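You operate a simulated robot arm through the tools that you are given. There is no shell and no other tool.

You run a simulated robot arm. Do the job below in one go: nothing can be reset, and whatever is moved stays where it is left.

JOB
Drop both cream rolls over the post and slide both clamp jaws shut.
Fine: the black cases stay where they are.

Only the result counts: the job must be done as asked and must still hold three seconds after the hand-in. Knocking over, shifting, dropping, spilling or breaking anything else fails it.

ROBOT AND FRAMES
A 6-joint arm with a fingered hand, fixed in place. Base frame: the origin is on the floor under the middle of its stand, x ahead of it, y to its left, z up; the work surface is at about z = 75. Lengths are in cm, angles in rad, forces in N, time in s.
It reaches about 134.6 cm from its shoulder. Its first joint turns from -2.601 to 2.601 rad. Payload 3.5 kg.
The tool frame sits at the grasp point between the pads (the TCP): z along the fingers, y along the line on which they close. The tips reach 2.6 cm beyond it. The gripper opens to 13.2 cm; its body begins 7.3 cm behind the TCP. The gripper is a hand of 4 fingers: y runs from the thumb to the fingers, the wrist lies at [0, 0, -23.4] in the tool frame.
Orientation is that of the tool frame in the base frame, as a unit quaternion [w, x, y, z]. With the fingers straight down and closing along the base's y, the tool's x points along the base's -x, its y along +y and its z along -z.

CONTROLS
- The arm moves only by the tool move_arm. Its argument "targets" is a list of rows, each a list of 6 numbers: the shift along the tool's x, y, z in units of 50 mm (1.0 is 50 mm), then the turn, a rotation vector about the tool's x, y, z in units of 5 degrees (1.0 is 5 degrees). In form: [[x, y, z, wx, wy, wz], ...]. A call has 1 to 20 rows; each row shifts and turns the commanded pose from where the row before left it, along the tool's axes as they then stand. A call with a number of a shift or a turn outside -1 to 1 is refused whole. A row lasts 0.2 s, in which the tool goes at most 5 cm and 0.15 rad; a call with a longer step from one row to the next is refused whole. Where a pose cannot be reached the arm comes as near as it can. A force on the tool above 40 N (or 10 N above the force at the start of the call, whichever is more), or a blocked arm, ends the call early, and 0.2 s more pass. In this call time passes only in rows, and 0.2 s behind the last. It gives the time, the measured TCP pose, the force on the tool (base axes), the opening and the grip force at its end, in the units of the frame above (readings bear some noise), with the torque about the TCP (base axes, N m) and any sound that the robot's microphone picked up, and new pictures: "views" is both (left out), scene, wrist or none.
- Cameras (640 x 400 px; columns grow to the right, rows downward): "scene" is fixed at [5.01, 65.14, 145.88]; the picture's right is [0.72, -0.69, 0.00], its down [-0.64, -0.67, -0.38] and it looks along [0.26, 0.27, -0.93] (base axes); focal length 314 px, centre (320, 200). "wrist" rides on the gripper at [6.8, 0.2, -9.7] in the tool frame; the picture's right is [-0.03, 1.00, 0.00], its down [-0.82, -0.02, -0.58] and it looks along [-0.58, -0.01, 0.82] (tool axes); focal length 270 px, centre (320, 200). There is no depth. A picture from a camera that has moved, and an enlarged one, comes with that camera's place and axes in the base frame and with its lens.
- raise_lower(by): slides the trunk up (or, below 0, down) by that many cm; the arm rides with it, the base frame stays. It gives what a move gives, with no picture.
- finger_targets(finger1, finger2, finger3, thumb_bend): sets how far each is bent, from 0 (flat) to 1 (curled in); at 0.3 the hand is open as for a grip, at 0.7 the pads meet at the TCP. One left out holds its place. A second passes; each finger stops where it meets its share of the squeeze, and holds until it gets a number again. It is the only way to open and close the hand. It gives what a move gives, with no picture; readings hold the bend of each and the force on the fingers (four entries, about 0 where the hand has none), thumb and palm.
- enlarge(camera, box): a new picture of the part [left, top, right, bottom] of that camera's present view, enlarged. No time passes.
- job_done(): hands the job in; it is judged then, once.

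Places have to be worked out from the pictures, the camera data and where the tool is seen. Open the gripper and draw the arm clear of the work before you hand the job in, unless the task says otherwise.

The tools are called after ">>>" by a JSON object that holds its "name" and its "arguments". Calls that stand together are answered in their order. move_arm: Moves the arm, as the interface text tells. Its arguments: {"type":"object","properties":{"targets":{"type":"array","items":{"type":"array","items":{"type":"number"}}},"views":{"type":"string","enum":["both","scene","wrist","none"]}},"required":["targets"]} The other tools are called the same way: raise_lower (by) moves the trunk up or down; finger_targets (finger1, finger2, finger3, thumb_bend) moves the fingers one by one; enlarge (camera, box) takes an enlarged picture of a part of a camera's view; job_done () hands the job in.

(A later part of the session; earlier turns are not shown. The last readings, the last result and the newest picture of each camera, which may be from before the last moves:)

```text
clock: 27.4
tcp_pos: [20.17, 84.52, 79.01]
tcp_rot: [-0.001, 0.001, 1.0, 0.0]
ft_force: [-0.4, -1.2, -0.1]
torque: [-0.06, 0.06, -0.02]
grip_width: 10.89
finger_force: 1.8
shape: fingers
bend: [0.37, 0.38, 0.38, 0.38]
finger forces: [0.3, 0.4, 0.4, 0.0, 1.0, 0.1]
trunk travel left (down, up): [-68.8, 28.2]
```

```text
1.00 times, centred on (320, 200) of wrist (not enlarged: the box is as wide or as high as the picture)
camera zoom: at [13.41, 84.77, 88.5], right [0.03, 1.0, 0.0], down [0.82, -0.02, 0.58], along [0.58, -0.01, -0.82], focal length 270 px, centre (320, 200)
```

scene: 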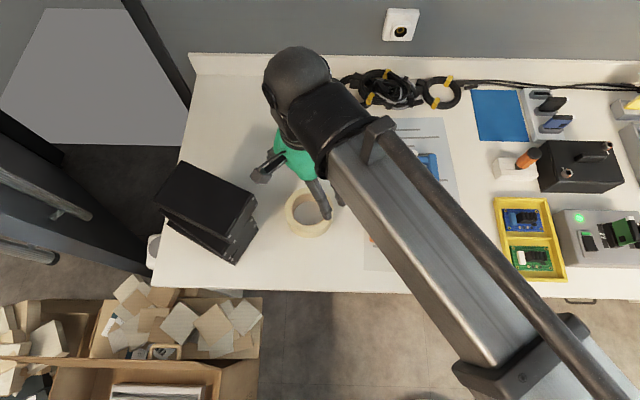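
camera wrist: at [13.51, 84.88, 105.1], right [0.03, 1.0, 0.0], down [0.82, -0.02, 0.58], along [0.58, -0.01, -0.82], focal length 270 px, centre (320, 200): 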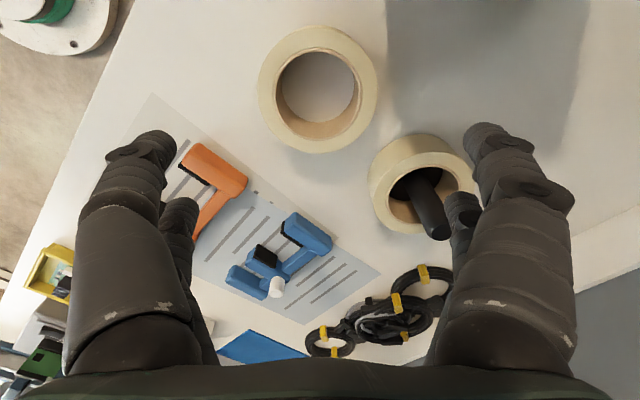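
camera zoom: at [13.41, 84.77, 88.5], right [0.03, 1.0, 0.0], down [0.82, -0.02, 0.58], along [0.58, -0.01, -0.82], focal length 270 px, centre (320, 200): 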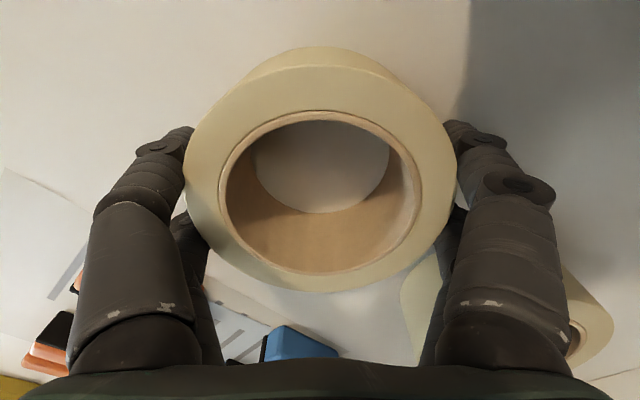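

All four fingers are lightly touching the second roll. I squeeze to the same grip as before and lift a little.

>>> {"name": "finger_targets", "arguments": {"finger1": 0.5, "finger2": 0.5, "finger3": 0.5, "thumb_bend": 0.5}}

>>> {"name": "raise_lower", "arguments": {"by": 4}}

>>> {"name": "enlarge", "arguments": {"camera": "wrist", "box": [0, 0, 640, 400]}}

```text
clock: 28.4
tcp_pos: [20.15, 84.71, 78.91]
tcp_rot: [0.0, 0.0, 1.0, 0.001]
ft_force: [-0.2, -1.2, 0.1]
torque: [-0.14, -0.05, -0.03]
grip_width: 10.13
finger_force: 21.4
shape: fingers
bend: [0.42, 0.42, 0.42, 0.45]
finger forces: [10.3, 10.6, 6.8, 0.0, 15.1, 0.0]
trunk travel left (down, up): [-68.8, 28.2]
```

```text
clock: 29.2
tcp_pos: [20.2, 84.7, 82.88]
tcp_rot: [0.0, 0.0, 1.0, 0.001]
ft_force: [0.5, -0.4, -2.2]
torque: [-0.01, -0.02, -0.06]
grip_width: 10.13
finger_force: 21.9
shape: fingers
bend: [0.42, 0.42, 0.42, 0.45]
finger forces: [10.5, 11.0, 6.7, 0.1, 15.0, 0.1]
trunk travel left (down, up): [-72.8, 24.2]
```

```text
1.00 times, centred on (320, 200) of wrist (not enlarged: the box is as wide or as high as the picture)
camera zoom: at [13.42, 84.8, 92.48], right [0.03, 1.0, 0.0], down [0.82, -0.02, 0.58], along [0.58, -0.01, -0.82], focal length 270 px, centre (320, 200)
```

zoom: 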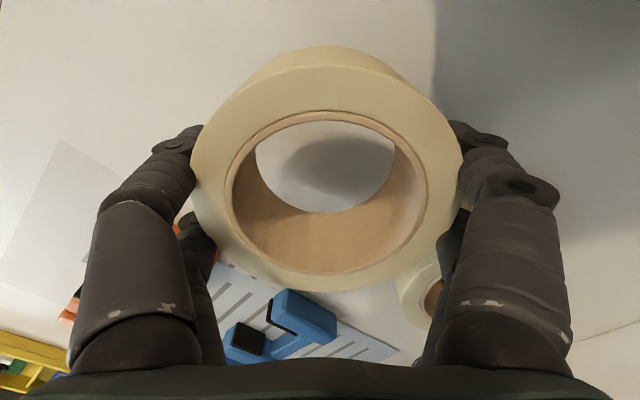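

The second roll is held. I raise above the post height and move over the post.

>>> {"name": "raise_lower", "arguments": {"by": 14}}

>>> {"name": "move_arm", "arguments": {"targets": [[-0.419, 0.4436, 0, 0, 0, 0], [-0.419, 0.4436, 0, 0, 0, 0], [-0.419, 0.4436, 0, 0, 0, 0], [-0.419, 0.4436, 0, 0, 0, 0], [-0.419, 0.4436, 0, 0, 0, 0]], "views": "both"}}

>>> {"name": "enlarge", "arguments": {"camera": "wrist", "box": [220, 20, 430, 230]}}

```text
clock: 30.9
tcp_pos: [20.19, 84.75, 96.82]
tcp_rot: [0.0, 0.0, 1.0, 0.001]
ft_force: [-0.3, 1.0, -1.6]
torque: [0.01, -0.02, 0.02]
grip_width: 10.1
finger_force: 21.4
shape: fingers
bend: [0.42, 0.42, 0.42, 0.45]
finger forces: [10.5, 11.0, 6.6, 0.1, 15.0, 0.1]
trunk travel left (down, up): [-86.8, 10.2]
```

```text
clock: 32.1
tcp_pos: [30.66, 95.65, 96.88]
tcp_rot: [0.0, 0.0, 1.0, 0.0]
ft_force: [-0.2, -0.1, -3.3]
torque: [-0.02, -0.01, 0.03]
grip_width: 10.14
finger_force: 21.8
shape: fingers
bend: [0.42, 0.42, 0.42, 0.45]
finger forces: [10.6, 11.0, 6.7, 0.0, 15.1, 0.0]
trunk travel left (down, up): [-86.8, 10.2]
camera wrist: at [23.87, 95.88, 106.46], right [0.02, 1.0, 0.0], down [0.82, -0.02, 0.58], along [0.58, -0.01, -0.82], focal length 270 px, centre (320, 200)
```

scene: 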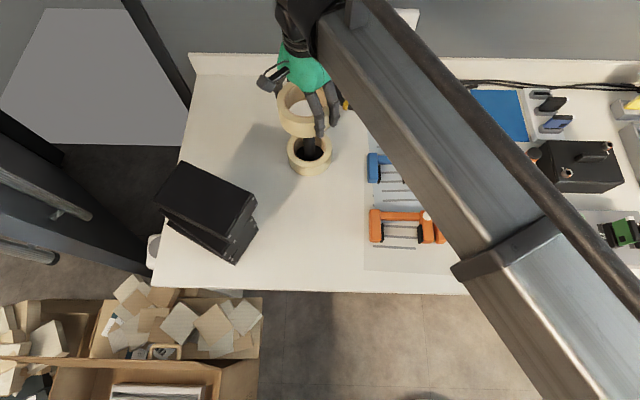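
wrist: 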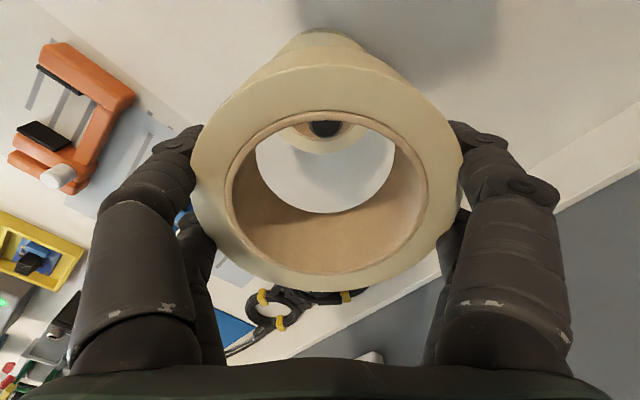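

```text
1.90 times, centred on (325, 125) of wrist
camera zoom: at [23.87, 95.88, 106.46], right [0.02, 1.0, 0.0], down [0.82, -0.02, 0.58], along [0.58, -0.01, -0.82], focal length 515 px, centre (310, 343)
```

zoom: 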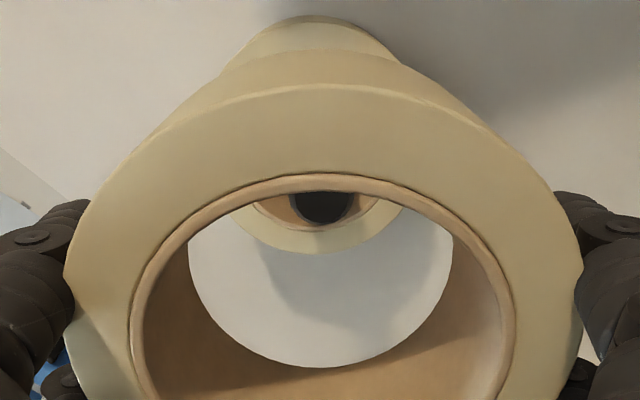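

The post is well centred in the second roll's hole. I lower in steps toward the first roll's top (contact expected at TCP z≈85.2).

>>> {"name": "raise_lower", "arguments": {"by": -8}}

>>> {"name": "raise_lower", "arguments": {"by": -2.5}}

>>> {"name": "enlarge", "arguments": {"camera": "wrist", "box": [0, 0, 640, 400]}}

>>> {"name": "enlarge", "arguments": {"camera": "scene", "box": [250, 70, 370, 210]}}

```text
clock: 33.2
tcp_pos: [30.68, 95.58, 88.81]
tcp_rot: [0.0, 0.0, 1.0, 0.0]
ft_force: [0.8, -0.4, -1.2]
torque: [-0.01, 0.0, 0.0]
grip_width: 10.14
finger_force: 20.9
shape: fingers
bend: [0.42, 0.42, 0.42, 0.45]
finger forces: [10.5, 11.0, 6.7, 0.0, 15.1, 0.0]
trunk travel left (down, up): [-78.8, 18.2]
```

```text
clock: 34.0
tcp_pos: [30.7, 95.59, 86.38]
tcp_rot: [0.0, 0.0, 1.0, 0.0]
ft_force: [-0.2, -0.3, -2.1]
torque: [0.0, -0.01, 0.01]
grip_width: 10.17
finger_force: 21.1
shape: fingers
bend: [0.42, 0.42, 0.42, 0.45]
finger forces: [10.4, 11.0, 6.7, 0.0, 14.9, 0.0]
trunk travel left (down, up): [-76.3, 20.7]
```

```text
1.00 times, centred on (320, 200) of wrist (not enlarged: the box is as wide or as high as the picture)
camera zoom: at [23.84, 95.82, 95.98], right [0.03, 1.0, 0.0], down [0.82, -0.02, 0.58], along [0.58, -0.01, -0.82], focal length 270 px, centre (320, 200)
```

zoom: 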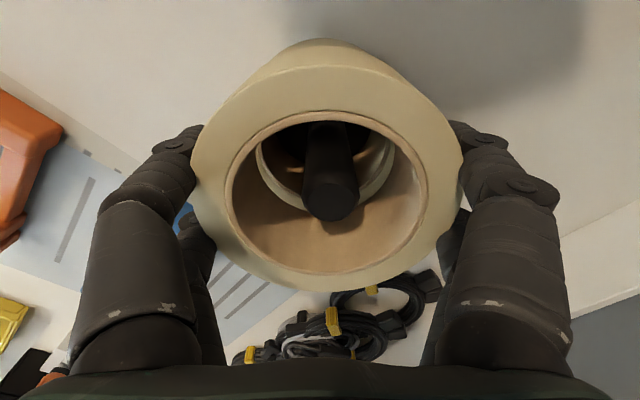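

```text
2.86 times, centred on (310, 140) of scene
camera zoom: at [5.01, 65.14, 145.88], right [0.72, -0.69, 0.0], down [-0.64, -0.67, -0.38], along [0.26, 0.27, -0.93], focal length 898 px, centre (349, 371)
```

zoom: 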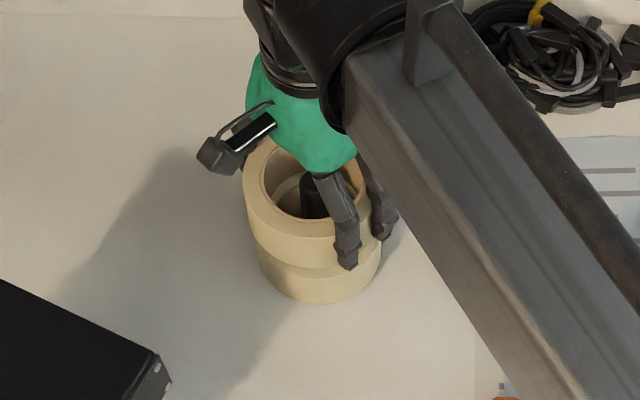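

The roll is threaded and close above the first one. I ease it down in half-cm steps until the vertical force shows contact.

>>> {"name": "raise_lower", "arguments": {"by": -0.6}}

>>> {"name": "raise_lower", "arguments": {"by": -0.4}}

>>> {"name": "enlarge", "arguments": {"camera": "scene", "box": [265, 100, 355, 190]}}

```text
clock: 34.5
tcp_pos: [30.62, 95.6, 85.74]
tcp_rot: [0.0, 0.0, 1.0, 0.001]
ft_force: [0.6, 0.2, -1.7]
torque: [-0.01, -0.03, 0.02]
grip_width: 10.12
finger_force: 21.3
shape: fingers
bend: [0.42, 0.42, 0.42, 0.45]
finger forces: [10.4, 11.0, 6.6, 0.0, 15.0, 0.0]
trunk travel left (down, up): [-75.7, 21.3]
```

```text
clock: 35.0
tcp_pos: [30.59, 95.78, 85.31]
tcp_rot: [0.0, 0.0, 1.0, 0.0]
ft_force: [0.4, -0.1, -1.5]
torque: [0.02, -0.04, 0.02]
grip_width: 10.14
finger_force: 22.3
shape: fingers
bend: [0.42, 0.42, 0.42, 0.45]
finger forces: [10.5, 11.0, 6.7, 0.1, 15.0, 0.0]
trunk travel left (down, up): [-75.3, 21.7]
```

```text
4.44 times, centred on (310, 145) of scene
camera zoom: at [5.01, 65.14, 145.88], right [0.72, -0.69, 0.0], down [-0.64, -0.67, -0.38], along [0.26, 0.27, -0.93], focal length 1396 px, centre (364, 444)
```

zoom: 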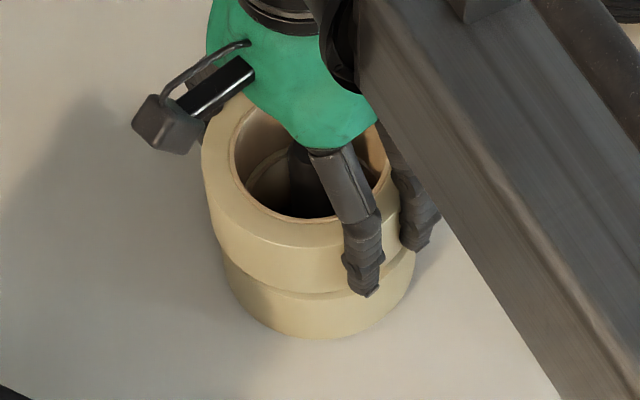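

No contact yet (still carrying the weight). I continue with small steps.

>>> {"name": "raise_lower", "arguments": {"by": -0.3}}

>>> {"name": "raise_lower", "arguments": {"by": -0.3}}

```text
clock: 35.5
tcp_pos: [30.56, 95.69, 85.19]
tcp_rot: [0.001, 0.0, 1.0, 0.0]
ft_force: [-0.4, 0.0, -1.8]
torque: [0.01, -0.02, 0.01]
grip_width: 10.14
finger_force: 21.4
shape: fingers
bend: [0.42, 0.42, 0.42, 0.45]
finger forces: [10.5, 11.0, 6.7, 0.0, 15.1, 0.0]
trunk travel left (down, up): [-75.0, 22.0]
```

```text
clock: 36.1
tcp_pos: [30.65, 95.78, 84.8]
tcp_rot: [0.0, 0.0, 1.0, 0.0]
ft_force: [-0.5, 0.2, -2.6]
torque: [-0.01, -0.01, -0.02]
grip_width: 10.12
finger_force: 21.7
shape: fingers
bend: [0.42, 0.42, 0.42, 0.45]
finger forces: [10.6, 11.1, 6.6, 0.0, 15.0, 0.0]
trunk travel left (down, up): [-74.7, 22.3]
```

>>> {"name": "raise_lower", "arguments": {"by": -0.3}}

>>> {"name": "enlarge", "arguments": {"camera": "scene", "box": [265, 100, 355, 190]}}

>>> {"name": "enlarge", "arguments": {"camera": "wrist", "box": [0, 0, 640, 400]}}

```text
clock: 36.6
tcp_pos: [30.7, 95.66, 84.52]
tcp_rot: [0.0, 0.0, 1.0, 0.0]
ft_force: [-0.1, 1.0, 0.7]
torque: [-0.13, -0.04, 0.02]
grip_width: 10.14
finger_force: 21.8
shape: fingers
bend: [0.42, 0.42, 0.43, 0.45]
finger forces: [10.8, 11.1, 6.7, 0.1, 14.8, 0.0]
trunk travel left (down, up): [-74.4, 22.6]
```

```text
4.44 times, centred on (310, 145) of scene
camera zoom: at [5.01, 65.14, 145.88], right [0.72, -0.69, 0.0], down [-0.64, -0.67, -0.38], along [0.26, 0.27, -0.93], focal length 1396 px, centre (364, 444)
```

zoom: 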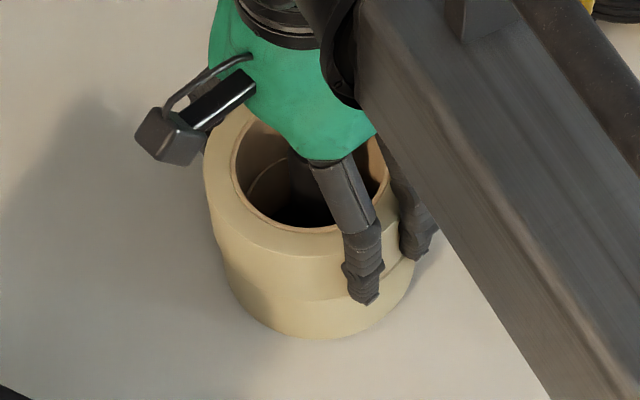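

```text
1.00 times, centred on (320, 200) of wrist (not enlarged: the box is as wide or as high as the picture)
camera zoom: at [23.83, 95.81, 94.1], right [0.03, 1.0, 0.0], down [0.82, -0.02, 0.58], along [0.58, -0.01, -0.82], focal length 270 px, centre (320, 200)
```

zoom: 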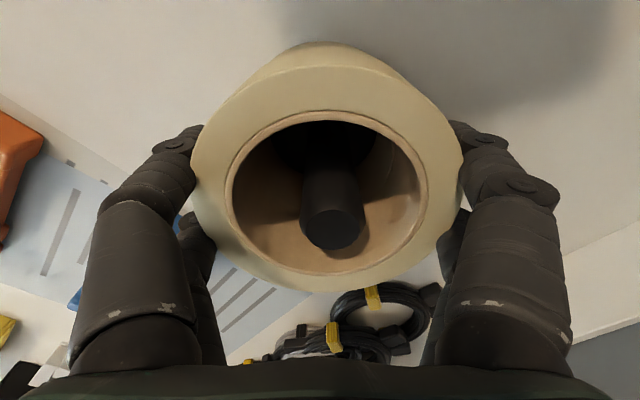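

The vertical force changed from −2 to +0.7 N, so the second roll rests on the first. I release it.

>>> {"name": "finger_targets", "arguments": {"finger1": 0.3, "finger2": 0.3, "finger3": 0.3, "thumb_bend": 0.3}}

>>> {"name": "raise_lower", "arguments": {"by": 12}}

>>> {"name": "enlarge", "arguments": {"camera": "wrist", "box": [0, 0, 640, 400]}}

>>> {"name": "enlarge", "arguments": {"camera": "scene", "box": [230, 60, 390, 220]}}

```text
clock: 37.6
tcp_pos: [30.69, 95.78, 84.55]
tcp_rot: [0.0, 0.001, 1.0, -0.001]
ft_force: [0.3, -0.6, 0.2]
torque: [0.03, 0.02, -0.05]
grip_width: 13.27
finger_force: 0.0
shape: fingers
bend: [0.3, 0.3, 0.3, 0.3]
finger forces: [0.0, 0.1, 0.0, 0.0, 0.1, 0.0]
trunk travel left (down, up): [-74.4, 22.6]
```

```text
clock: 39.1
tcp_pos: [30.68, 95.67, 96.51]
tcp_rot: [0.0, 0.0, 1.0, 0.0]
ft_force: [-0.6, -0.3, 0.0]
torque: [0.04, 0.04, 0.03]
grip_width: 13.22
finger_force: 0.0
shape: fingers
bend: [0.3, 0.3, 0.3, 0.3]
finger forces: [0.0, 0.0, 0.0, 0.0, 0.0, 0.0]
trunk travel left (down, up): [-86.4, 10.6]
```

```text
1.00 times, centred on (320, 200) of wrist (not enlarged: the box is as wide or as high as the picture)
camera zoom: at [23.84, 95.82, 106.08], right [0.03, 1.0, 0.0], down [0.82, -0.02, 0.58], along [0.58, -0.01, -0.82], focal length 270 px, centre (320, 200)
```

zoom: 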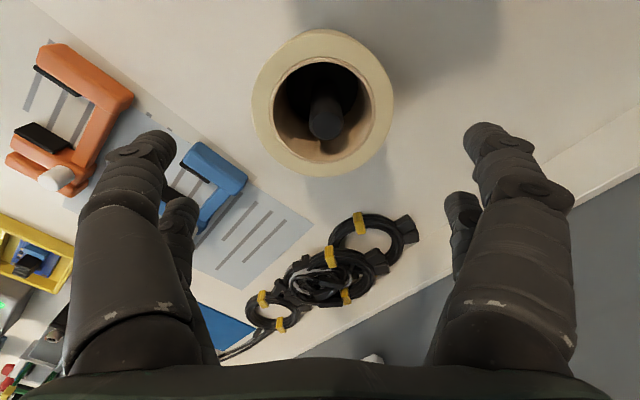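

```text
2.50 times, centred on (310, 140) of scene
camera zoom: at [5.01, 65.14, 145.88], right [0.72, -0.69, 0.0], down [-0.64, -0.67, -0.38], along [0.26, 0.27, -0.93], focal length 785 px, centre (345, 350)
```

zoom: 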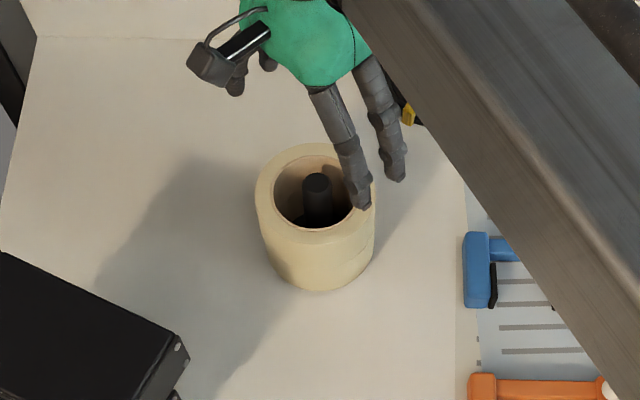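

Both rolls sit over the post and the hand is clear. I move over toward the clamps and yaw so that the closing axis runs along the clamp bars.

>>> {"name": "move_arm", "arguments": {"targets": [[-0.15, -0.79, 0, 0, 0, 0], [-0.15, -0.79, 0, 0, 0, 0], [-0.15, -0.79, 0, 0, 0, 0], [-0.15, -0.79, 0, 0, 0, 0], [-0.15, -0.79, 0, 0, 0, 0], [-0.15, -0.79, 0, 0, 0, 0], [0, 0, 0, 0, 0, -1], [0, 0, 0, 0, 0, -1], [0, 0, 0, 0, 0, -1], [0, 0, 0, 0, 0, -1], [0, 0, 0, 0, 0, -1], [0, 0, 0, 0, 0, -1], [0, 0, 0, 0, 0, -1], [0, 0, 0, 0, 0, -1], [0, 0, 0, 0, 0, -1]], "views": "both"}}

>>> {"name": "enlarge", "arguments": {"camera": "wrist", "box": [140, 0, 480, 230]}}

>>> {"name": "enlarge", "arguments": {"camera": "scene", "box": [270, 100, 350, 190]}}

```text
clock: 42.3
tcp_pos: [35.2, 72.03, 96.53]
tcp_rot: [0.001, -0.383, 0.924, 0.0]
ft_force: [-0.2, -0.6, -0.1]
torque: [0.0, 0.01, -0.01]
grip_width: 13.25
finger_force: 0.2
shape: fingers
bend: [0.3, 0.3, 0.3, 0.3]
finger forces: [0.0, 0.0, 0.0, 0.0, 0.0, 0.0]
trunk travel left (down, up): [-86.4, 10.6]
camera wrist: at [30.23, 67.22, 106.09], right [-0.69, 0.72, 0.0], down [0.59, 0.56, 0.58], along [0.42, 0.4, -0.82], focal length 270 px, centre (320, 200)
```

scene: 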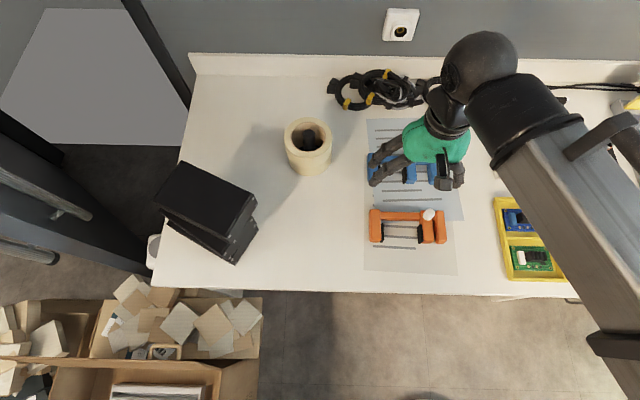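
wrist: 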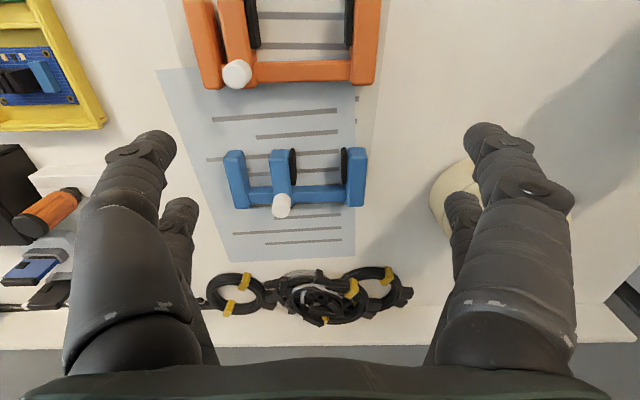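

```text
1.74 times, centred on (310, 115) of wrist
camera zoom: at [30.23, 67.22, 106.09], right [-0.69, 0.72, 0.0], down [0.59, 0.56, 0.58], along [0.42, 0.4, -0.82], focal length 470 px, centre (337, 348)
```

zoom: 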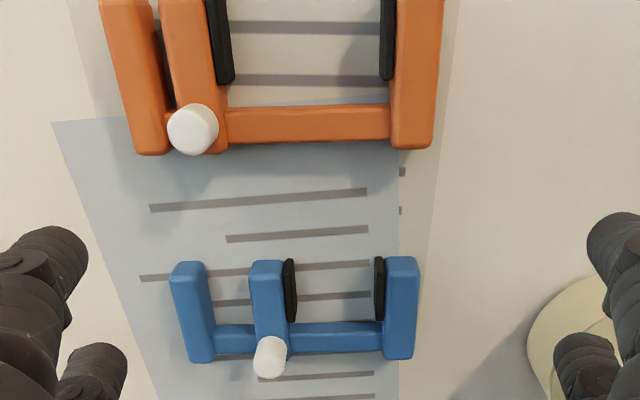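

```text
4.44 times, centred on (310, 145) of scene
camera zoom: at [5.01, 65.14, 145.88], right [0.72, -0.69, 0.0], down [-0.64, -0.67, -0.38], along [0.26, 0.27, -0.93], focal length 1396 px, centre (364, 444)
```

zoom: 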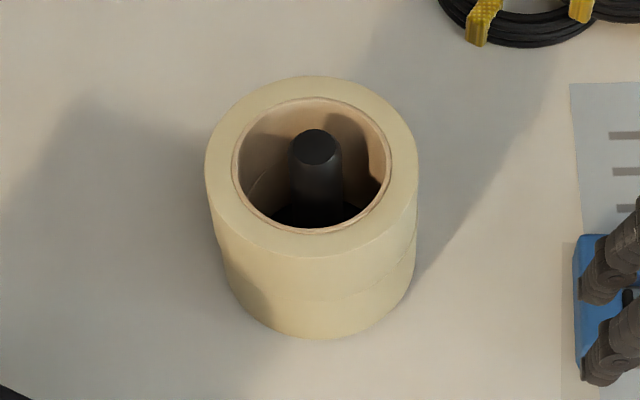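

Both rolls are well seated on the post. For the clamps, I move above the orange sliding jaw and lower somewhat for a close look at the knob and jaw heights.

>>> {"name": "move_arm", "arguments": {"targets": [[0.33, -0.445, 0, 0, 0, 0], [0.33, -0.445, 0, 0, 0, 0]], "views": "none"}}

>>> {"name": "raise_lower", "arguments": {"by": -6}}

>>> {"name": "enlarge", "arguments": {"camera": "wrist", "box": [0, 0, 640, 400]}}

>>> {"name": "enlarge", "arguments": {"camera": "wrist", "box": [180, 0, 460, 200]}}

>>> {"name": "enlarge", "arguments": {"camera": "scene", "box": [350, 190, 470, 260]}}

```text
clock: 42.9
tcp_pos: [35.95, 66.43, 96.58]
tcp_rot: [-0.001, -0.382, 0.924, 0.0]
ft_force: [-0.4, -0.1, -0.4]
torque: [-0.05, -0.03, 0.02]
grip_width: 13.26
finger_force: 0.1
shape: fingers
bend: [0.3, 0.3, 0.3, 0.3]
finger forces: [0.0, 0.0, 0.0, 0.2, 0.0, 0.1]
trunk travel left (down, up): [-86.4, 10.6]
```

```text
clock: 43.9
tcp_pos: [35.85, 66.58, 90.4]
tcp_rot: [0.001, -0.383, 0.924, 0.0]
ft_force: [-0.2, -0.4, -1.2]
torque: [0.0, 0.02, -0.03]
grip_width: 13.27
finger_force: 0.0
shape: fingers
bend: [0.3, 0.3, 0.3, 0.3]
finger forces: [0.1, 0.0, 0.0, 0.1, 0.0, 0.0]
trunk travel left (down, up): [-80.4, 16.6]
```

```text
1.00 times, centred on (320, 200) of wrist (not enlarged: the box is as wide or as high as the picture)
camera zoom: at [30.98, 61.71, 100.1], right [-0.69, 0.72, 0.0], down [0.59, 0.56, 0.58], along [0.42, 0.4, -0.82], focal length 270 px, centre (320, 200)
```

zoom: 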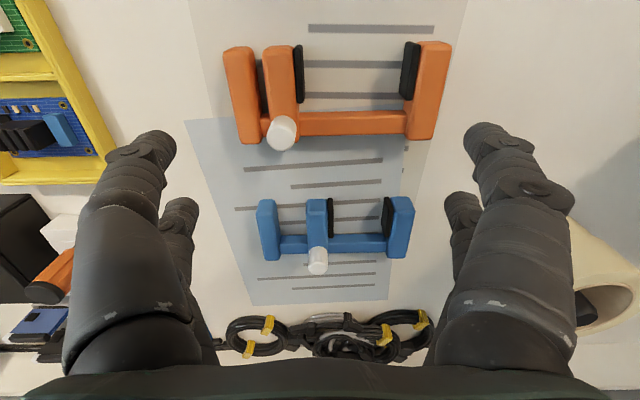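

```text
2.00 times, centred on (320, 100) of wrist
camera zoom: at [30.98, 61.71, 100.1], right [-0.69, 0.72, 0.0], down [0.59, 0.56, 0.58], along [0.42, 0.4, -0.82], focal length 541 px, centre (320, 400)
```

zoom: 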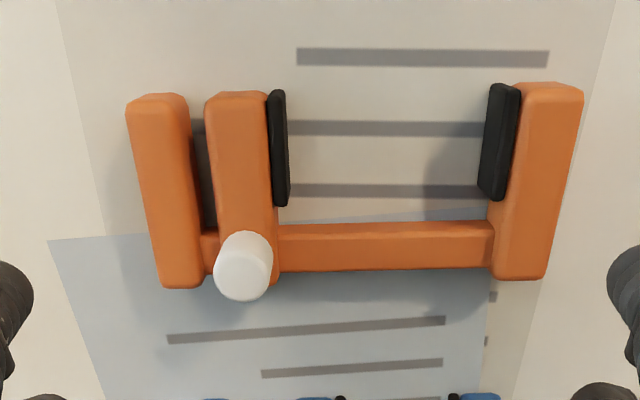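

```text
5.33 times, centred on (410, 225) of scene
camera zoom: at [5.01, 65.14, 145.88], right [0.72, -0.69, 0.0], down [-0.64, -0.67, -0.38], along [0.26, 0.27, -0.93], focal length 1675 px, centre (-160, 67)
```

zoom: 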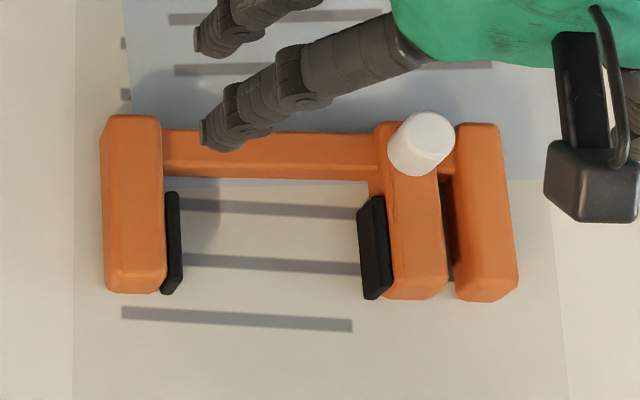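

The knob is a vertical white cylinder (axis ≈(38.3, 65.1), z≈79.5–81.2) on the orange sliding jaw, which needs to travel about 7.4 cm toward the fixed jaw along (-0.707, 0.707). I close the fingers into a compact pusher while still high and look at its shape.

>>> {"name": "finger_targets", "arguments": {"finger1": 0.7, "finger2": 0.7, "finger3": 0.7, "thumb_bend": 0.7}}

>>> {"name": "enlarge", "arguments": {"camera": "wrist", "box": [0, 0, 640, 400]}}

>>> {"name": "enlarge", "arguments": {"camera": "scene", "box": [350, 140, 490, 260]}}

```text
clock: 44.9
tcp_pos: [35.9, 66.47, 90.4]
tcp_rot: [0.0, -0.383, 0.924, 0.0]
ft_force: [0.4, -0.2, 0.1]
torque: [0.02, 0.02, -0.02]
grip_width: 0.14
finger_force: 0.0
shape: fingers
bend: [0.7, 0.7, 0.7, 0.7]
finger forces: [0.0, 0.0, 0.1, 0.1, 0.0, 0.0]
trunk travel left (down, up): [-80.4, 16.6]
```

```text
1.00 times, centred on (320, 200) of wrist (not enlarged: the box is as wide or as high as the picture)
camera zoom: at [30.98, 61.72, 100.09], right [-0.69, 0.72, 0.0], down [0.59, 0.56, 0.58], along [0.42, 0.4, -0.82], focal length 270 px, centre (320, 200)
```

zoom: 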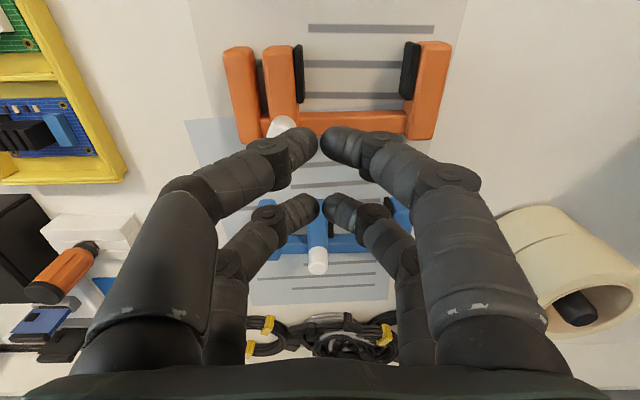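

```text
3.33 times, centred on (420, 200) of scene
camera zoom: at [5.01, 65.14, 145.88], right [0.72, -0.69, 0.0], down [-0.64, -0.67, -0.38], along [0.26, 0.27, -0.93], focal length 1047 px, centre (-13, 200)
```

zoom: 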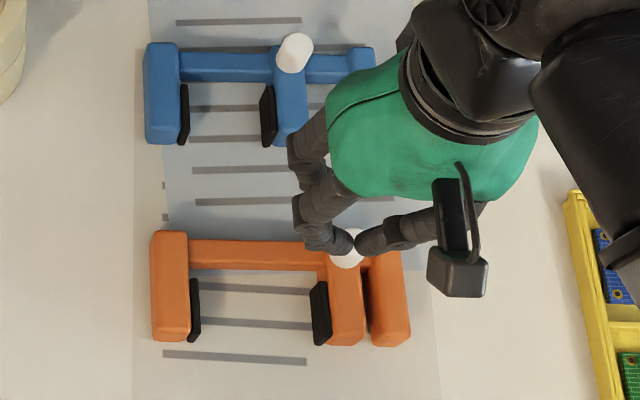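

Closed, the fingers form two pairs about 3.7 cm apart, so instead I'll push the knob with the inner pads of the thumb side (thumb + finger3), with the other two fingers kept open. I set that posture and shift so the pads come ~0.9 cm behind the knob.

>>> {"name": "finger_targets", "arguments": {"finger1": 0.3, "finger2": 0.3, "finger3": 0.45, "thumb_bend": 0.45}}

>>> {"name": "move_arm", "arguments": {"targets": [[-0.141, -0.127, 0, 0, 0, 0]], "views": "none"}}

>>> {"name": "raise_lower", "arguments": {"by": -5}}

>>> {"name": "enlarge", "arguments": {"camera": "wrist", "box": [0, 0, 640, 400]}}

>>> {"name": "enlarge", "arguments": {"camera": "scene", "box": [350, 140, 490, 260]}}

```text
clock: 45.9
tcp_pos: [35.96, 66.39, 90.49]
tcp_rot: [-0.001, -0.383, 0.924, -0.001]
ft_force: [0.0, 0.3, -0.2]
torque: [0.02, 0.0, -0.02]
grip_width: 10.75
finger_force: 0.0
shape: fingers
bend: [0.3, 0.3, 0.45, 0.45]
finger forces: [0.0, 0.0, 0.1, 0.0, 0.1, 0.0]
trunk travel left (down, up): [-80.4, 16.6]
```

```text
clock: 46.3
tcp_pos: [36.78, 66.54, 90.52]
tcp_rot: [0.0, -0.383, 0.924, 0.0]
ft_force: [0.0, 0.0, -0.5]
torque: [-0.03, 0.01, 0.0]
grip_width: 10.76
finger_force: 0.1
shape: fingers
bend: [0.3, 0.3, 0.45, 0.45]
finger forces: [0.1, 0.0, 0.1, 0.0, 0.0, 0.0]
trunk travel left (down, up): [-80.4, 16.6]
```

```text
clock: 47.2
tcp_pos: [36.82, 66.47, 85.43]
tcp_rot: [0.0, -0.383, 0.924, 0.0]
ft_force: [-0.4, -0.6, 0.7]
torque: [0.01, -0.01, -0.01]
grip_width: 10.76
finger_force: 0.1
shape: fingers
bend: [0.3, 0.3, 0.45, 0.45]
finger forces: [0.1, 0.1, 0.0, 0.1, 0.0, 0.0]
trunk travel left (down, up): [-75.4, 21.6]
```

```text
1.00 times, centred on (320, 200) of wrist (not enlarged: the box is as wide or as high as the picture)
camera zoom: at [31.95, 61.78, 95.09], right [-0.69, 0.72, 0.0], down [0.59, 0.56, 0.58], along [0.42, 0.4, -0.82], focal length 270 px, centre (320, 200)
```

zoom: 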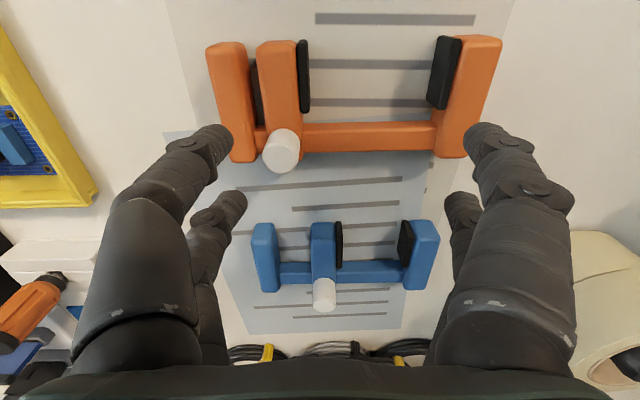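

```text
3.33 times, centred on (420, 200) of scene
camera zoom: at [5.01, 65.14, 145.88], right [0.72, -0.69, 0.0], down [-0.64, -0.67, -0.38], along [0.26, 0.27, -0.93], focal length 1047 px, centre (-13, 200)
```

zoom: 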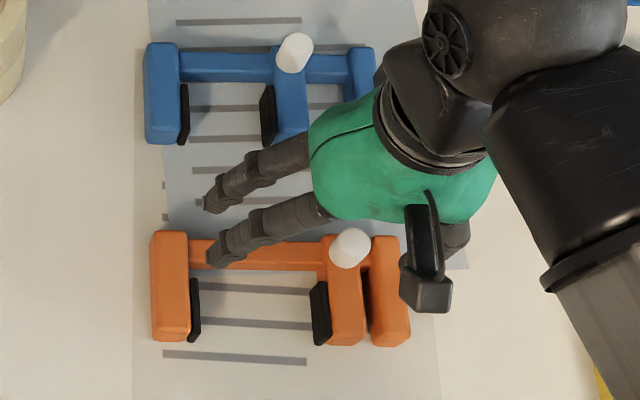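

The thumb-side pads sit about 0.8 cm behind the knob and the knob is centred between the two digits. I lower so the tips reach just above the clamp tops.

>>> {"name": "raise_lower", "arguments": {"by": -2.7}}

>>> {"name": "enlarge", "arguments": {"camera": "wrist", "box": [140, 60, 520, 300]}}

>>> {"name": "enlarge", "arguments": {"camera": "scene", "box": [350, 140, 490, 260]}}

```text
clock: 47.9
tcp_pos: [36.87, 66.4, 82.85]
tcp_rot: [0.0, -0.383, 0.924, 0.0]
ft_force: [0.3, 1.2, -1.3]
torque: [-0.01, -0.02, -0.04]
grip_width: 10.76
finger_force: 0.0
shape: fingers
bend: [0.3, 0.3, 0.45, 0.45]
finger forces: [0.0, 0.0, 0.1, 0.0, 0.1, 0.0]
trunk travel left (down, up): [-72.7, 24.3]
```

```text
1.67 times, centred on (330, 180) of wrist
camera zoom: at [31.95, 61.78, 92.39], right [-0.69, 0.72, 0.0], down [0.59, 0.56, 0.58], along [0.42, 0.4, -0.82], focal length 450 px, centre (303, 233)
```

zoom: 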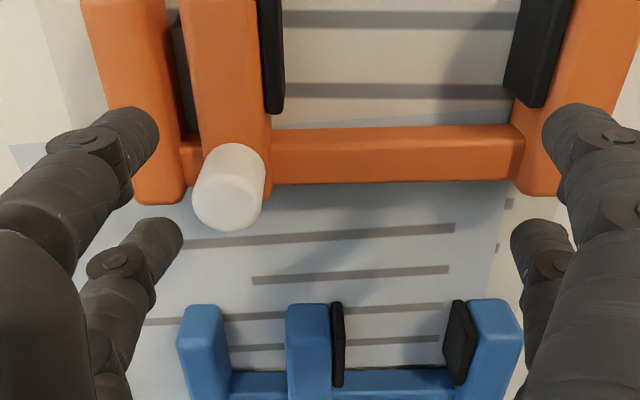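

```text
3.33 times, centred on (420, 200) of scene
camera zoom: at [5.01, 65.14, 145.88], right [0.72, -0.69, 0.0], down [-0.64, -0.67, -0.38], along [0.26, 0.27, -0.93], focal length 1047 px, centre (-13, 200)
```

zoom: 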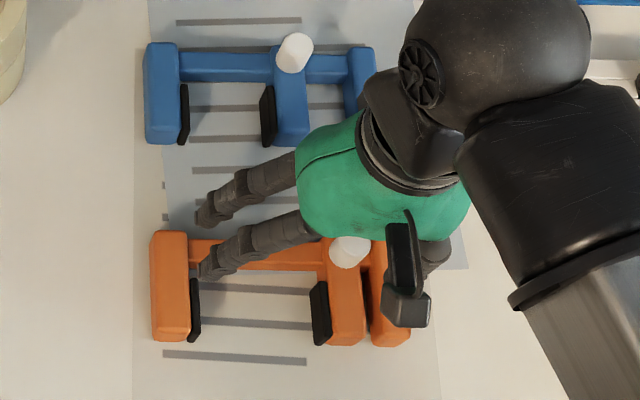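

Everything is clear and positioned. I push gently along tool +y, 1.5 cm in small rows, then check forces and whether the clamp body moved.

>>> {"name": "move_arm", "arguments": {"targets": [[0, 0.08, 0, 0, 0, 0], [0, 0.08, 0, 0, 0, 0], [0, 0.08, 0, 0, 0, 0], [0, 0.06, 0, 0, 0, 0]], "views": "none"}}

>>> {"name": "enlarge", "arguments": {"camera": "wrist", "box": [140, 60, 520, 300]}}

>>> {"name": "enlarge", "arguments": {"camera": "scene", "box": [350, 140, 490, 260]}}

```text
clock: 48.9
tcp_pos: [35.72, 67.59, 82.75]
tcp_rot: [0.0, -0.382, 0.924, 0.0]
ft_force: [0.5, 0.1, 0.7]
torque: [0.0, -0.02, -0.01]
grip_width: 10.77
finger_force: 0.1
shape: fingers
bend: [0.3, 0.3, 0.45, 0.45]
finger forces: [0.0, 0.1, 0.5, 0.0, 0.0, 0.0]
trunk travel left (down, up): [-72.7, 24.3]
```

```text
1.67 times, centred on (330, 180) of wrist
camera zoom: at [30.87, 62.84, 92.39], right [-0.69, 0.72, 0.0], down [0.59, 0.56, 0.58], along [0.42, 0.4, -0.82], focal length 450 px, centre (303, 233)
```

zoom: 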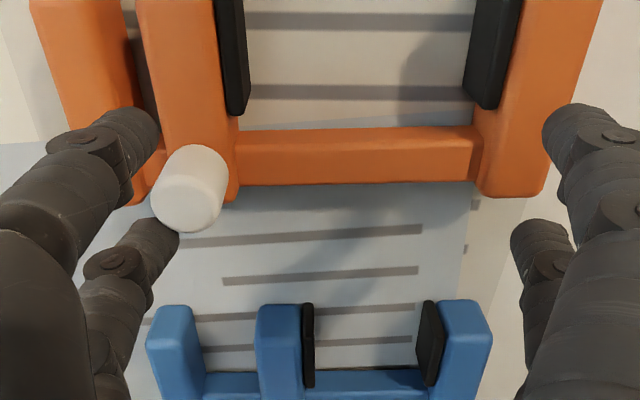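

```text
3.33 times, centred on (420, 200) of scene
camera zoom: at [5.01, 65.14, 145.88], right [0.72, -0.69, 0.0], down [-0.64, -0.67, -0.38], along [0.26, 0.27, -0.93], focal length 1047 px, centre (-13, 200)
```

zoom: 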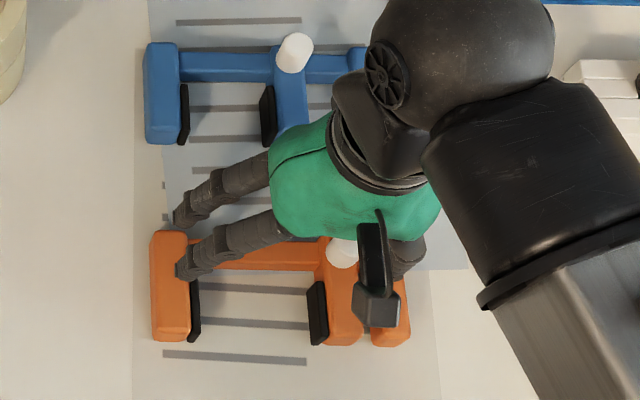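

Finger3 just touches the knob (0.5 N) and the clamp frame hasn't moved. I continue with another 1.5 cm.

>>> {"name": "move_arm", "arguments": {"targets": [[0, 0.08, 0, 0, 0, 0], [0, 0.08, 0, 0, 0, 0], [0, 0.08, 0, 0, 0, 0], [0, 0.06, 0, 0, 0, 0]], "views": "none"}}

>>> {"name": "enlarge", "arguments": {"camera": "wrist", "box": [140, 60, 520, 300]}}

>>> {"name": "enlarge", "arguments": {"camera": "scene", "box": [350, 140, 490, 260]}}

```text
clock: 49.9
tcp_pos: [34.82, 68.66, 82.8]
tcp_rot: [0.0, -0.382, 0.924, -0.001]
ft_force: [1.1, -0.9, -0.5]
torque: [-0.03, -0.01, 0.0]
grip_width: 10.77
finger_force: 0.0
shape: fingers
bend: [0.3, 0.3, 0.45, 0.45]
finger forces: [0.0, 0.0, 0.4, 0.0, 0.0, 0.1]
trunk travel left (down, up): [-72.7, 24.3]
```

```text
1.67 times, centred on (330, 180) of wrist
camera zoom: at [29.82, 63.94, 92.39], right [-0.69, 0.72, 0.0], down [0.59, 0.56, 0.58], along [0.42, 0.4, -0.82], focal length 450 px, centre (303, 233)
```

zoom: 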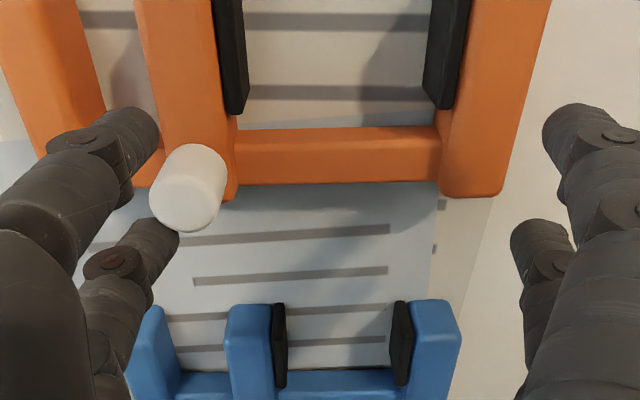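

```text
3.33 times, centred on (420, 200) of scene
camera zoom: at [5.01, 65.14, 145.88], right [0.72, -0.69, 0.0], down [-0.64, -0.67, -0.38], along [0.26, 0.27, -0.93], focal length 1047 px, centre (-13, 200)
```

zoom: 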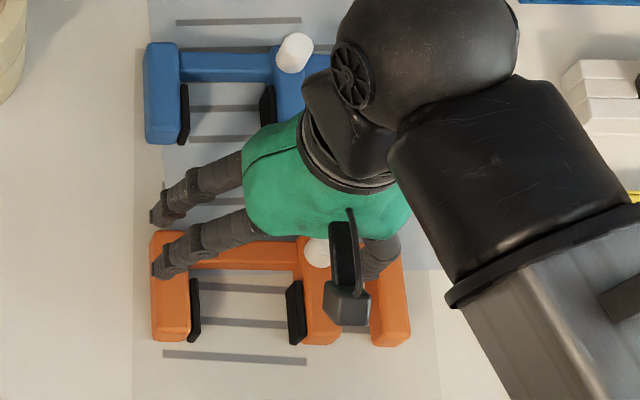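

The jaw slides easily (~0.5–1 N) while the frame stays put. I push another 4 cm.

>>> {"name": "move_arm", "arguments": {"targets": [[0, 0.1, 0, 0, 0, 0], [0, 0.1, 0, 0, 0, 0], [0, 0.1, 0, 0, 0, 0], [0, 0.1, 0, 0, 0, 0], [0, 0.1, 0, 0, 0, 0], [0, 0.1, 0, 0, 0, 0], [0, 0.1, 0, 0, 0, 0], [0, 0.1, 0, 0, 0, 0]], "views": "none"}}

>>> {"name": "enlarge", "arguments": {"camera": "wrist", "box": [140, 60, 520, 300]}}

>>> {"name": "enlarge", "arguments": {"camera": "scene", "box": [350, 140, 490, 260]}}

```text
clock: 51.7
tcp_pos: [31.86, 71.4, 82.9]
tcp_rot: [0.0, -0.383, 0.924, 0.0]
ft_force: [0.4, 0.0, -0.3]
torque: [0.03, -0.02, -0.01]
grip_width: 10.75
finger_force: 0.2
shape: fingers
bend: [0.3, 0.3, 0.45, 0.45]
finger forces: [0.0, 0.0, 0.5, 0.0, 0.0, 0.0]
trunk travel left (down, up): [-72.7, 24.3]
```

```text
1.67 times, centred on (330, 180) of wrist
camera zoom: at [27.0, 66.75, 92.39], right [-0.69, 0.72, 0.0], down [0.59, 0.56, 0.58], along [0.42, 0.4, -0.82], focal length 450 px, centre (303, 233)
```

zoom: 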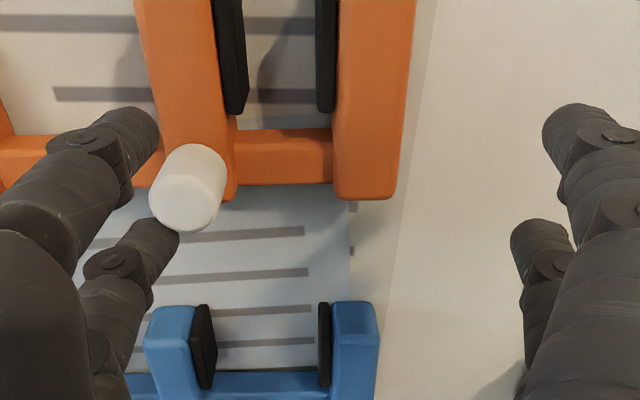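

```text
3.33 times, centred on (420, 200) of scene
camera zoom: at [5.01, 65.14, 145.88], right [0.72, -0.69, 0.0], down [-0.64, -0.67, -0.38], along [0.26, 0.27, -0.93], focal length 1047 px, centre (-13, 200)
```

zoom: 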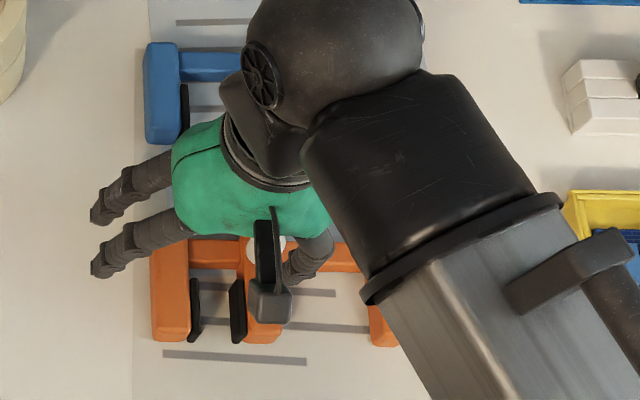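

About 2–2.7 cm of gap remains. I push on in finer rows; contact of the jaws will show as a force rise.

>>> {"name": "move_arm", "arguments": {"targets": [[0, 0.08, 0, 0, 0, 0], [0, 0.08, 0, 0, 0, 0], [0, 0.08, 0, 0, 0, 0], [0, 0.08, 0, 0, 0, 0]], "views": "none"}}

>>> {"name": "enlarge", "arguments": {"camera": "wrist", "box": [140, 0, 520, 240]}}

>>> {"name": "enlarge", "arguments": {"camera": "scene", "box": [350, 140, 490, 260]}}

```text
clock: 52.7
tcp_pos: [30.81, 72.71, 82.82]
tcp_rot: [0.0, -0.382, 0.924, 0.0]
ft_force: [-0.1, -0.8, -0.2]
torque: [0.01, 0.0, 0.0]
grip_width: 10.77
finger_force: 0.4
shape: fingers
bend: [0.3, 0.3, 0.45, 0.45]
finger forces: [0.0, 0.0, 0.4, 0.1, 0.0, 0.1]
trunk travel left (down, up): [-72.7, 24.3]
```

```text
1.67 times, centred on (330, 120) of wrist
camera zoom: at [25.85, 67.9, 92.39], right [-0.69, 0.72, 0.0], down [0.59, 0.56, 0.58], along [0.42, 0.4, -0.82], focal length 450 px, centre (303, 333)
```

zoom: 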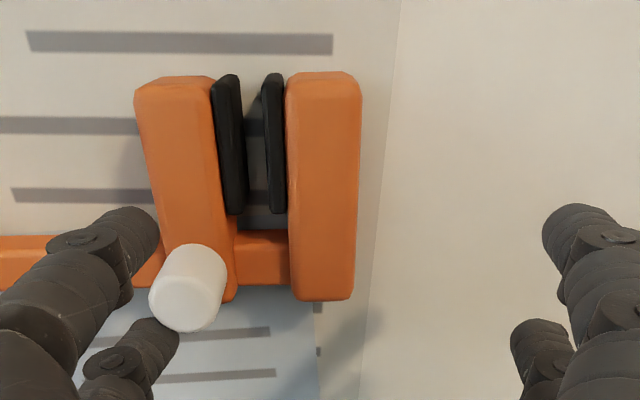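

```text
3.33 times, centred on (420, 200) of scene
camera zoom: at [5.01, 65.14, 145.88], right [0.72, -0.69, 0.0], down [-0.64, -0.67, -0.38], along [0.26, 0.27, -0.93], focal length 1047 px, centre (-13, 200)
```

zoom: 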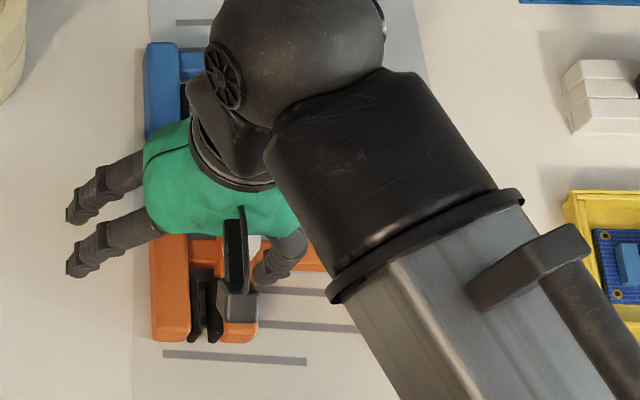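

About 0.9 cm left. I continue with 2 mm rows.

>>> {"name": "move_arm", "arguments": {"targets": [[0, 0.04, 0, 0, 0, 0], [0, 0.04, 0, 0, 0, 0], [0, 0.04, 0, 0, 0, 0], [0, 0.04, 0, 0, 0, 0]], "views": "none"}}

>>> {"name": "enlarge", "arguments": {"camera": "wrist", "box": [200, 30, 380, 210]}}

```text
clock: 53.7
tcp_pos: [30.25, 73.24, 82.74]
tcp_rot: [0.001, -0.383, 0.924, 0.0]
ft_force: [0.1, -0.5, -0.2]
torque: [0.0, -0.04, 0.02]
grip_width: 10.77
finger_force: 0.7
shape: fingers
bend: [0.3, 0.3, 0.45, 0.45]
finger forces: [0.0, 0.1, 0.6, 0.0, 0.0, 0.1]
trunk travel left (down, up): [-72.7, 24.3]
```

```text
2.22 times, centred on (290, 120) of wrist
camera zoom: at [25.3, 68.42, 92.39], right [-0.69, 0.72, 0.0], down [0.59, 0.56, 0.58], along [0.42, 0.4, -0.82], focal length 601 px, centre (387, 378)
```

zoom: 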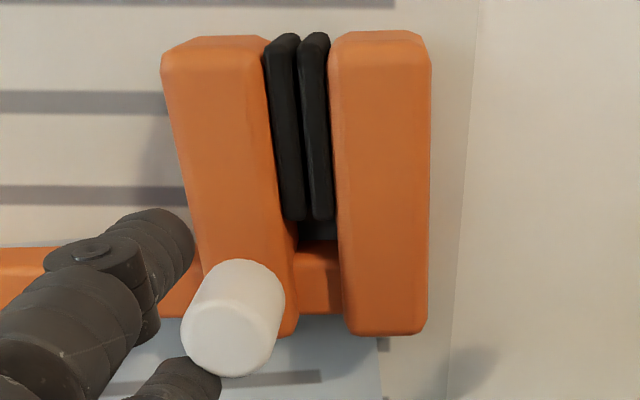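

The pads are almost touching. I push a few more millimetres until the force climbs.

>>> {"name": "move_arm", "arguments": {"targets": [[0, 0.02, 0, 0, 0, 0], [0, 0.02, 0, 0, 0, 0], [0, 0.02, 0, 0, 0, 0]], "views": "none"}}

>>> {"name": "enlarge", "arguments": {"camera": "wrist", "box": [200, 30, 380, 210]}}

```text
clock: 54.5
tcp_pos: [30.04, 73.44, 82.68]
tcp_rot: [0.0, -0.383, 0.924, 0.0]
ft_force: [1.8, -0.3, 0.4]
torque: [0.0, 0.01, 0.0]
grip_width: 10.76
finger_force: 0.7
shape: fingers
bend: [0.3, 0.3, 0.44, 0.45]
finger forces: [0.0, 0.1, 1.0, 0.1, 0.0, 0.0]
trunk travel left (down, up): [-72.7, 24.3]
```

```text
2.22 times, centred on (290, 120) of wrist
camera zoom: at [25.11, 68.64, 92.39], right [-0.69, 0.72, 0.0], down [0.59, 0.56, 0.58], along [0.42, 0.4, -0.82], focal length 601 px, centre (387, 378)
```

zoom: 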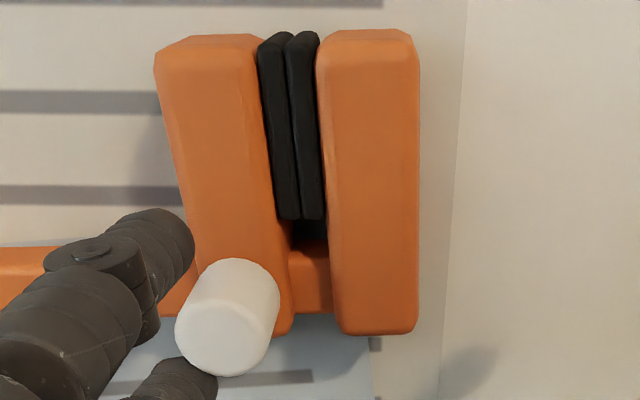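

The pads now meet and finger3 is starting to yield. I push 2–3 mm more to confirm it's firmly shut.

>>> {"name": "move_arm", "arguments": {"targets": [[0, 0.02, 0, 0, 0, 0], [0, 0.02, 0, 0, 0, 0], [0, 0.02, 0, 0, 0, 0]], "views": "none"}}

>>> {"name": "enlarge", "arguments": {"camera": "wrist", "box": [200, 30, 380, 210]}}

>>> {"name": "enlarge", "arguments": {"camera": "scene", "box": [350, 140, 490, 260]}}

```text
clock: 55.3
tcp_pos: [29.84, 73.54, 82.92]
tcp_rot: [0.0, -0.383, 0.924, 0.0]
ft_force: [0.6, -0.2, -0.5]
torque: [-0.02, 0.01, -0.02]
grip_width: 10.78
finger_force: 0.4
shape: fingers
bend: [0.3, 0.3, 0.44, 0.45]
finger forces: [0.0, 0.0, 0.8, 0.1, 0.0, 0.0]
trunk travel left (down, up): [-72.7, 24.3]
```

```text
2.22 times, centred on (290, 120) of wrist
camera zoom: at [24.89, 68.85, 92.39], right [-0.69, 0.72, 0.0], down [0.59, 0.56, 0.58], along [0.42, 0.4, -0.82], focal length 601 px, centre (387, 378)
```

zoom: 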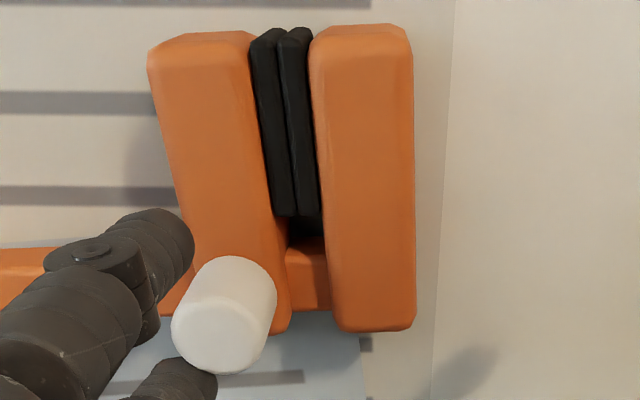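

```text
3.33 times, centred on (420, 200) of scene
camera zoom: at [5.01, 65.14, 145.88], right [0.72, -0.69, 0.0], down [-0.64, -0.67, -0.38], along [0.26, 0.27, -0.93], focal length 1047 px, centre (-13, 200)
```

zoom: 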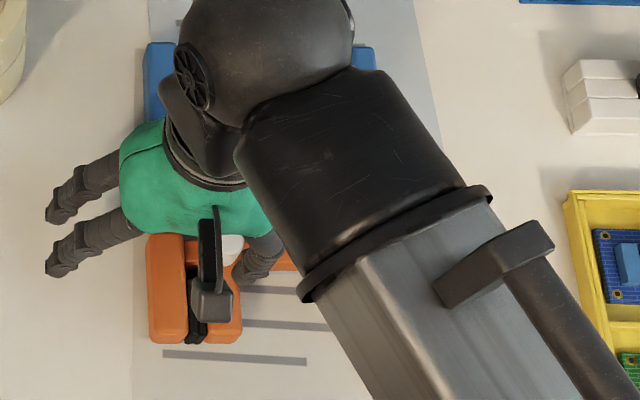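

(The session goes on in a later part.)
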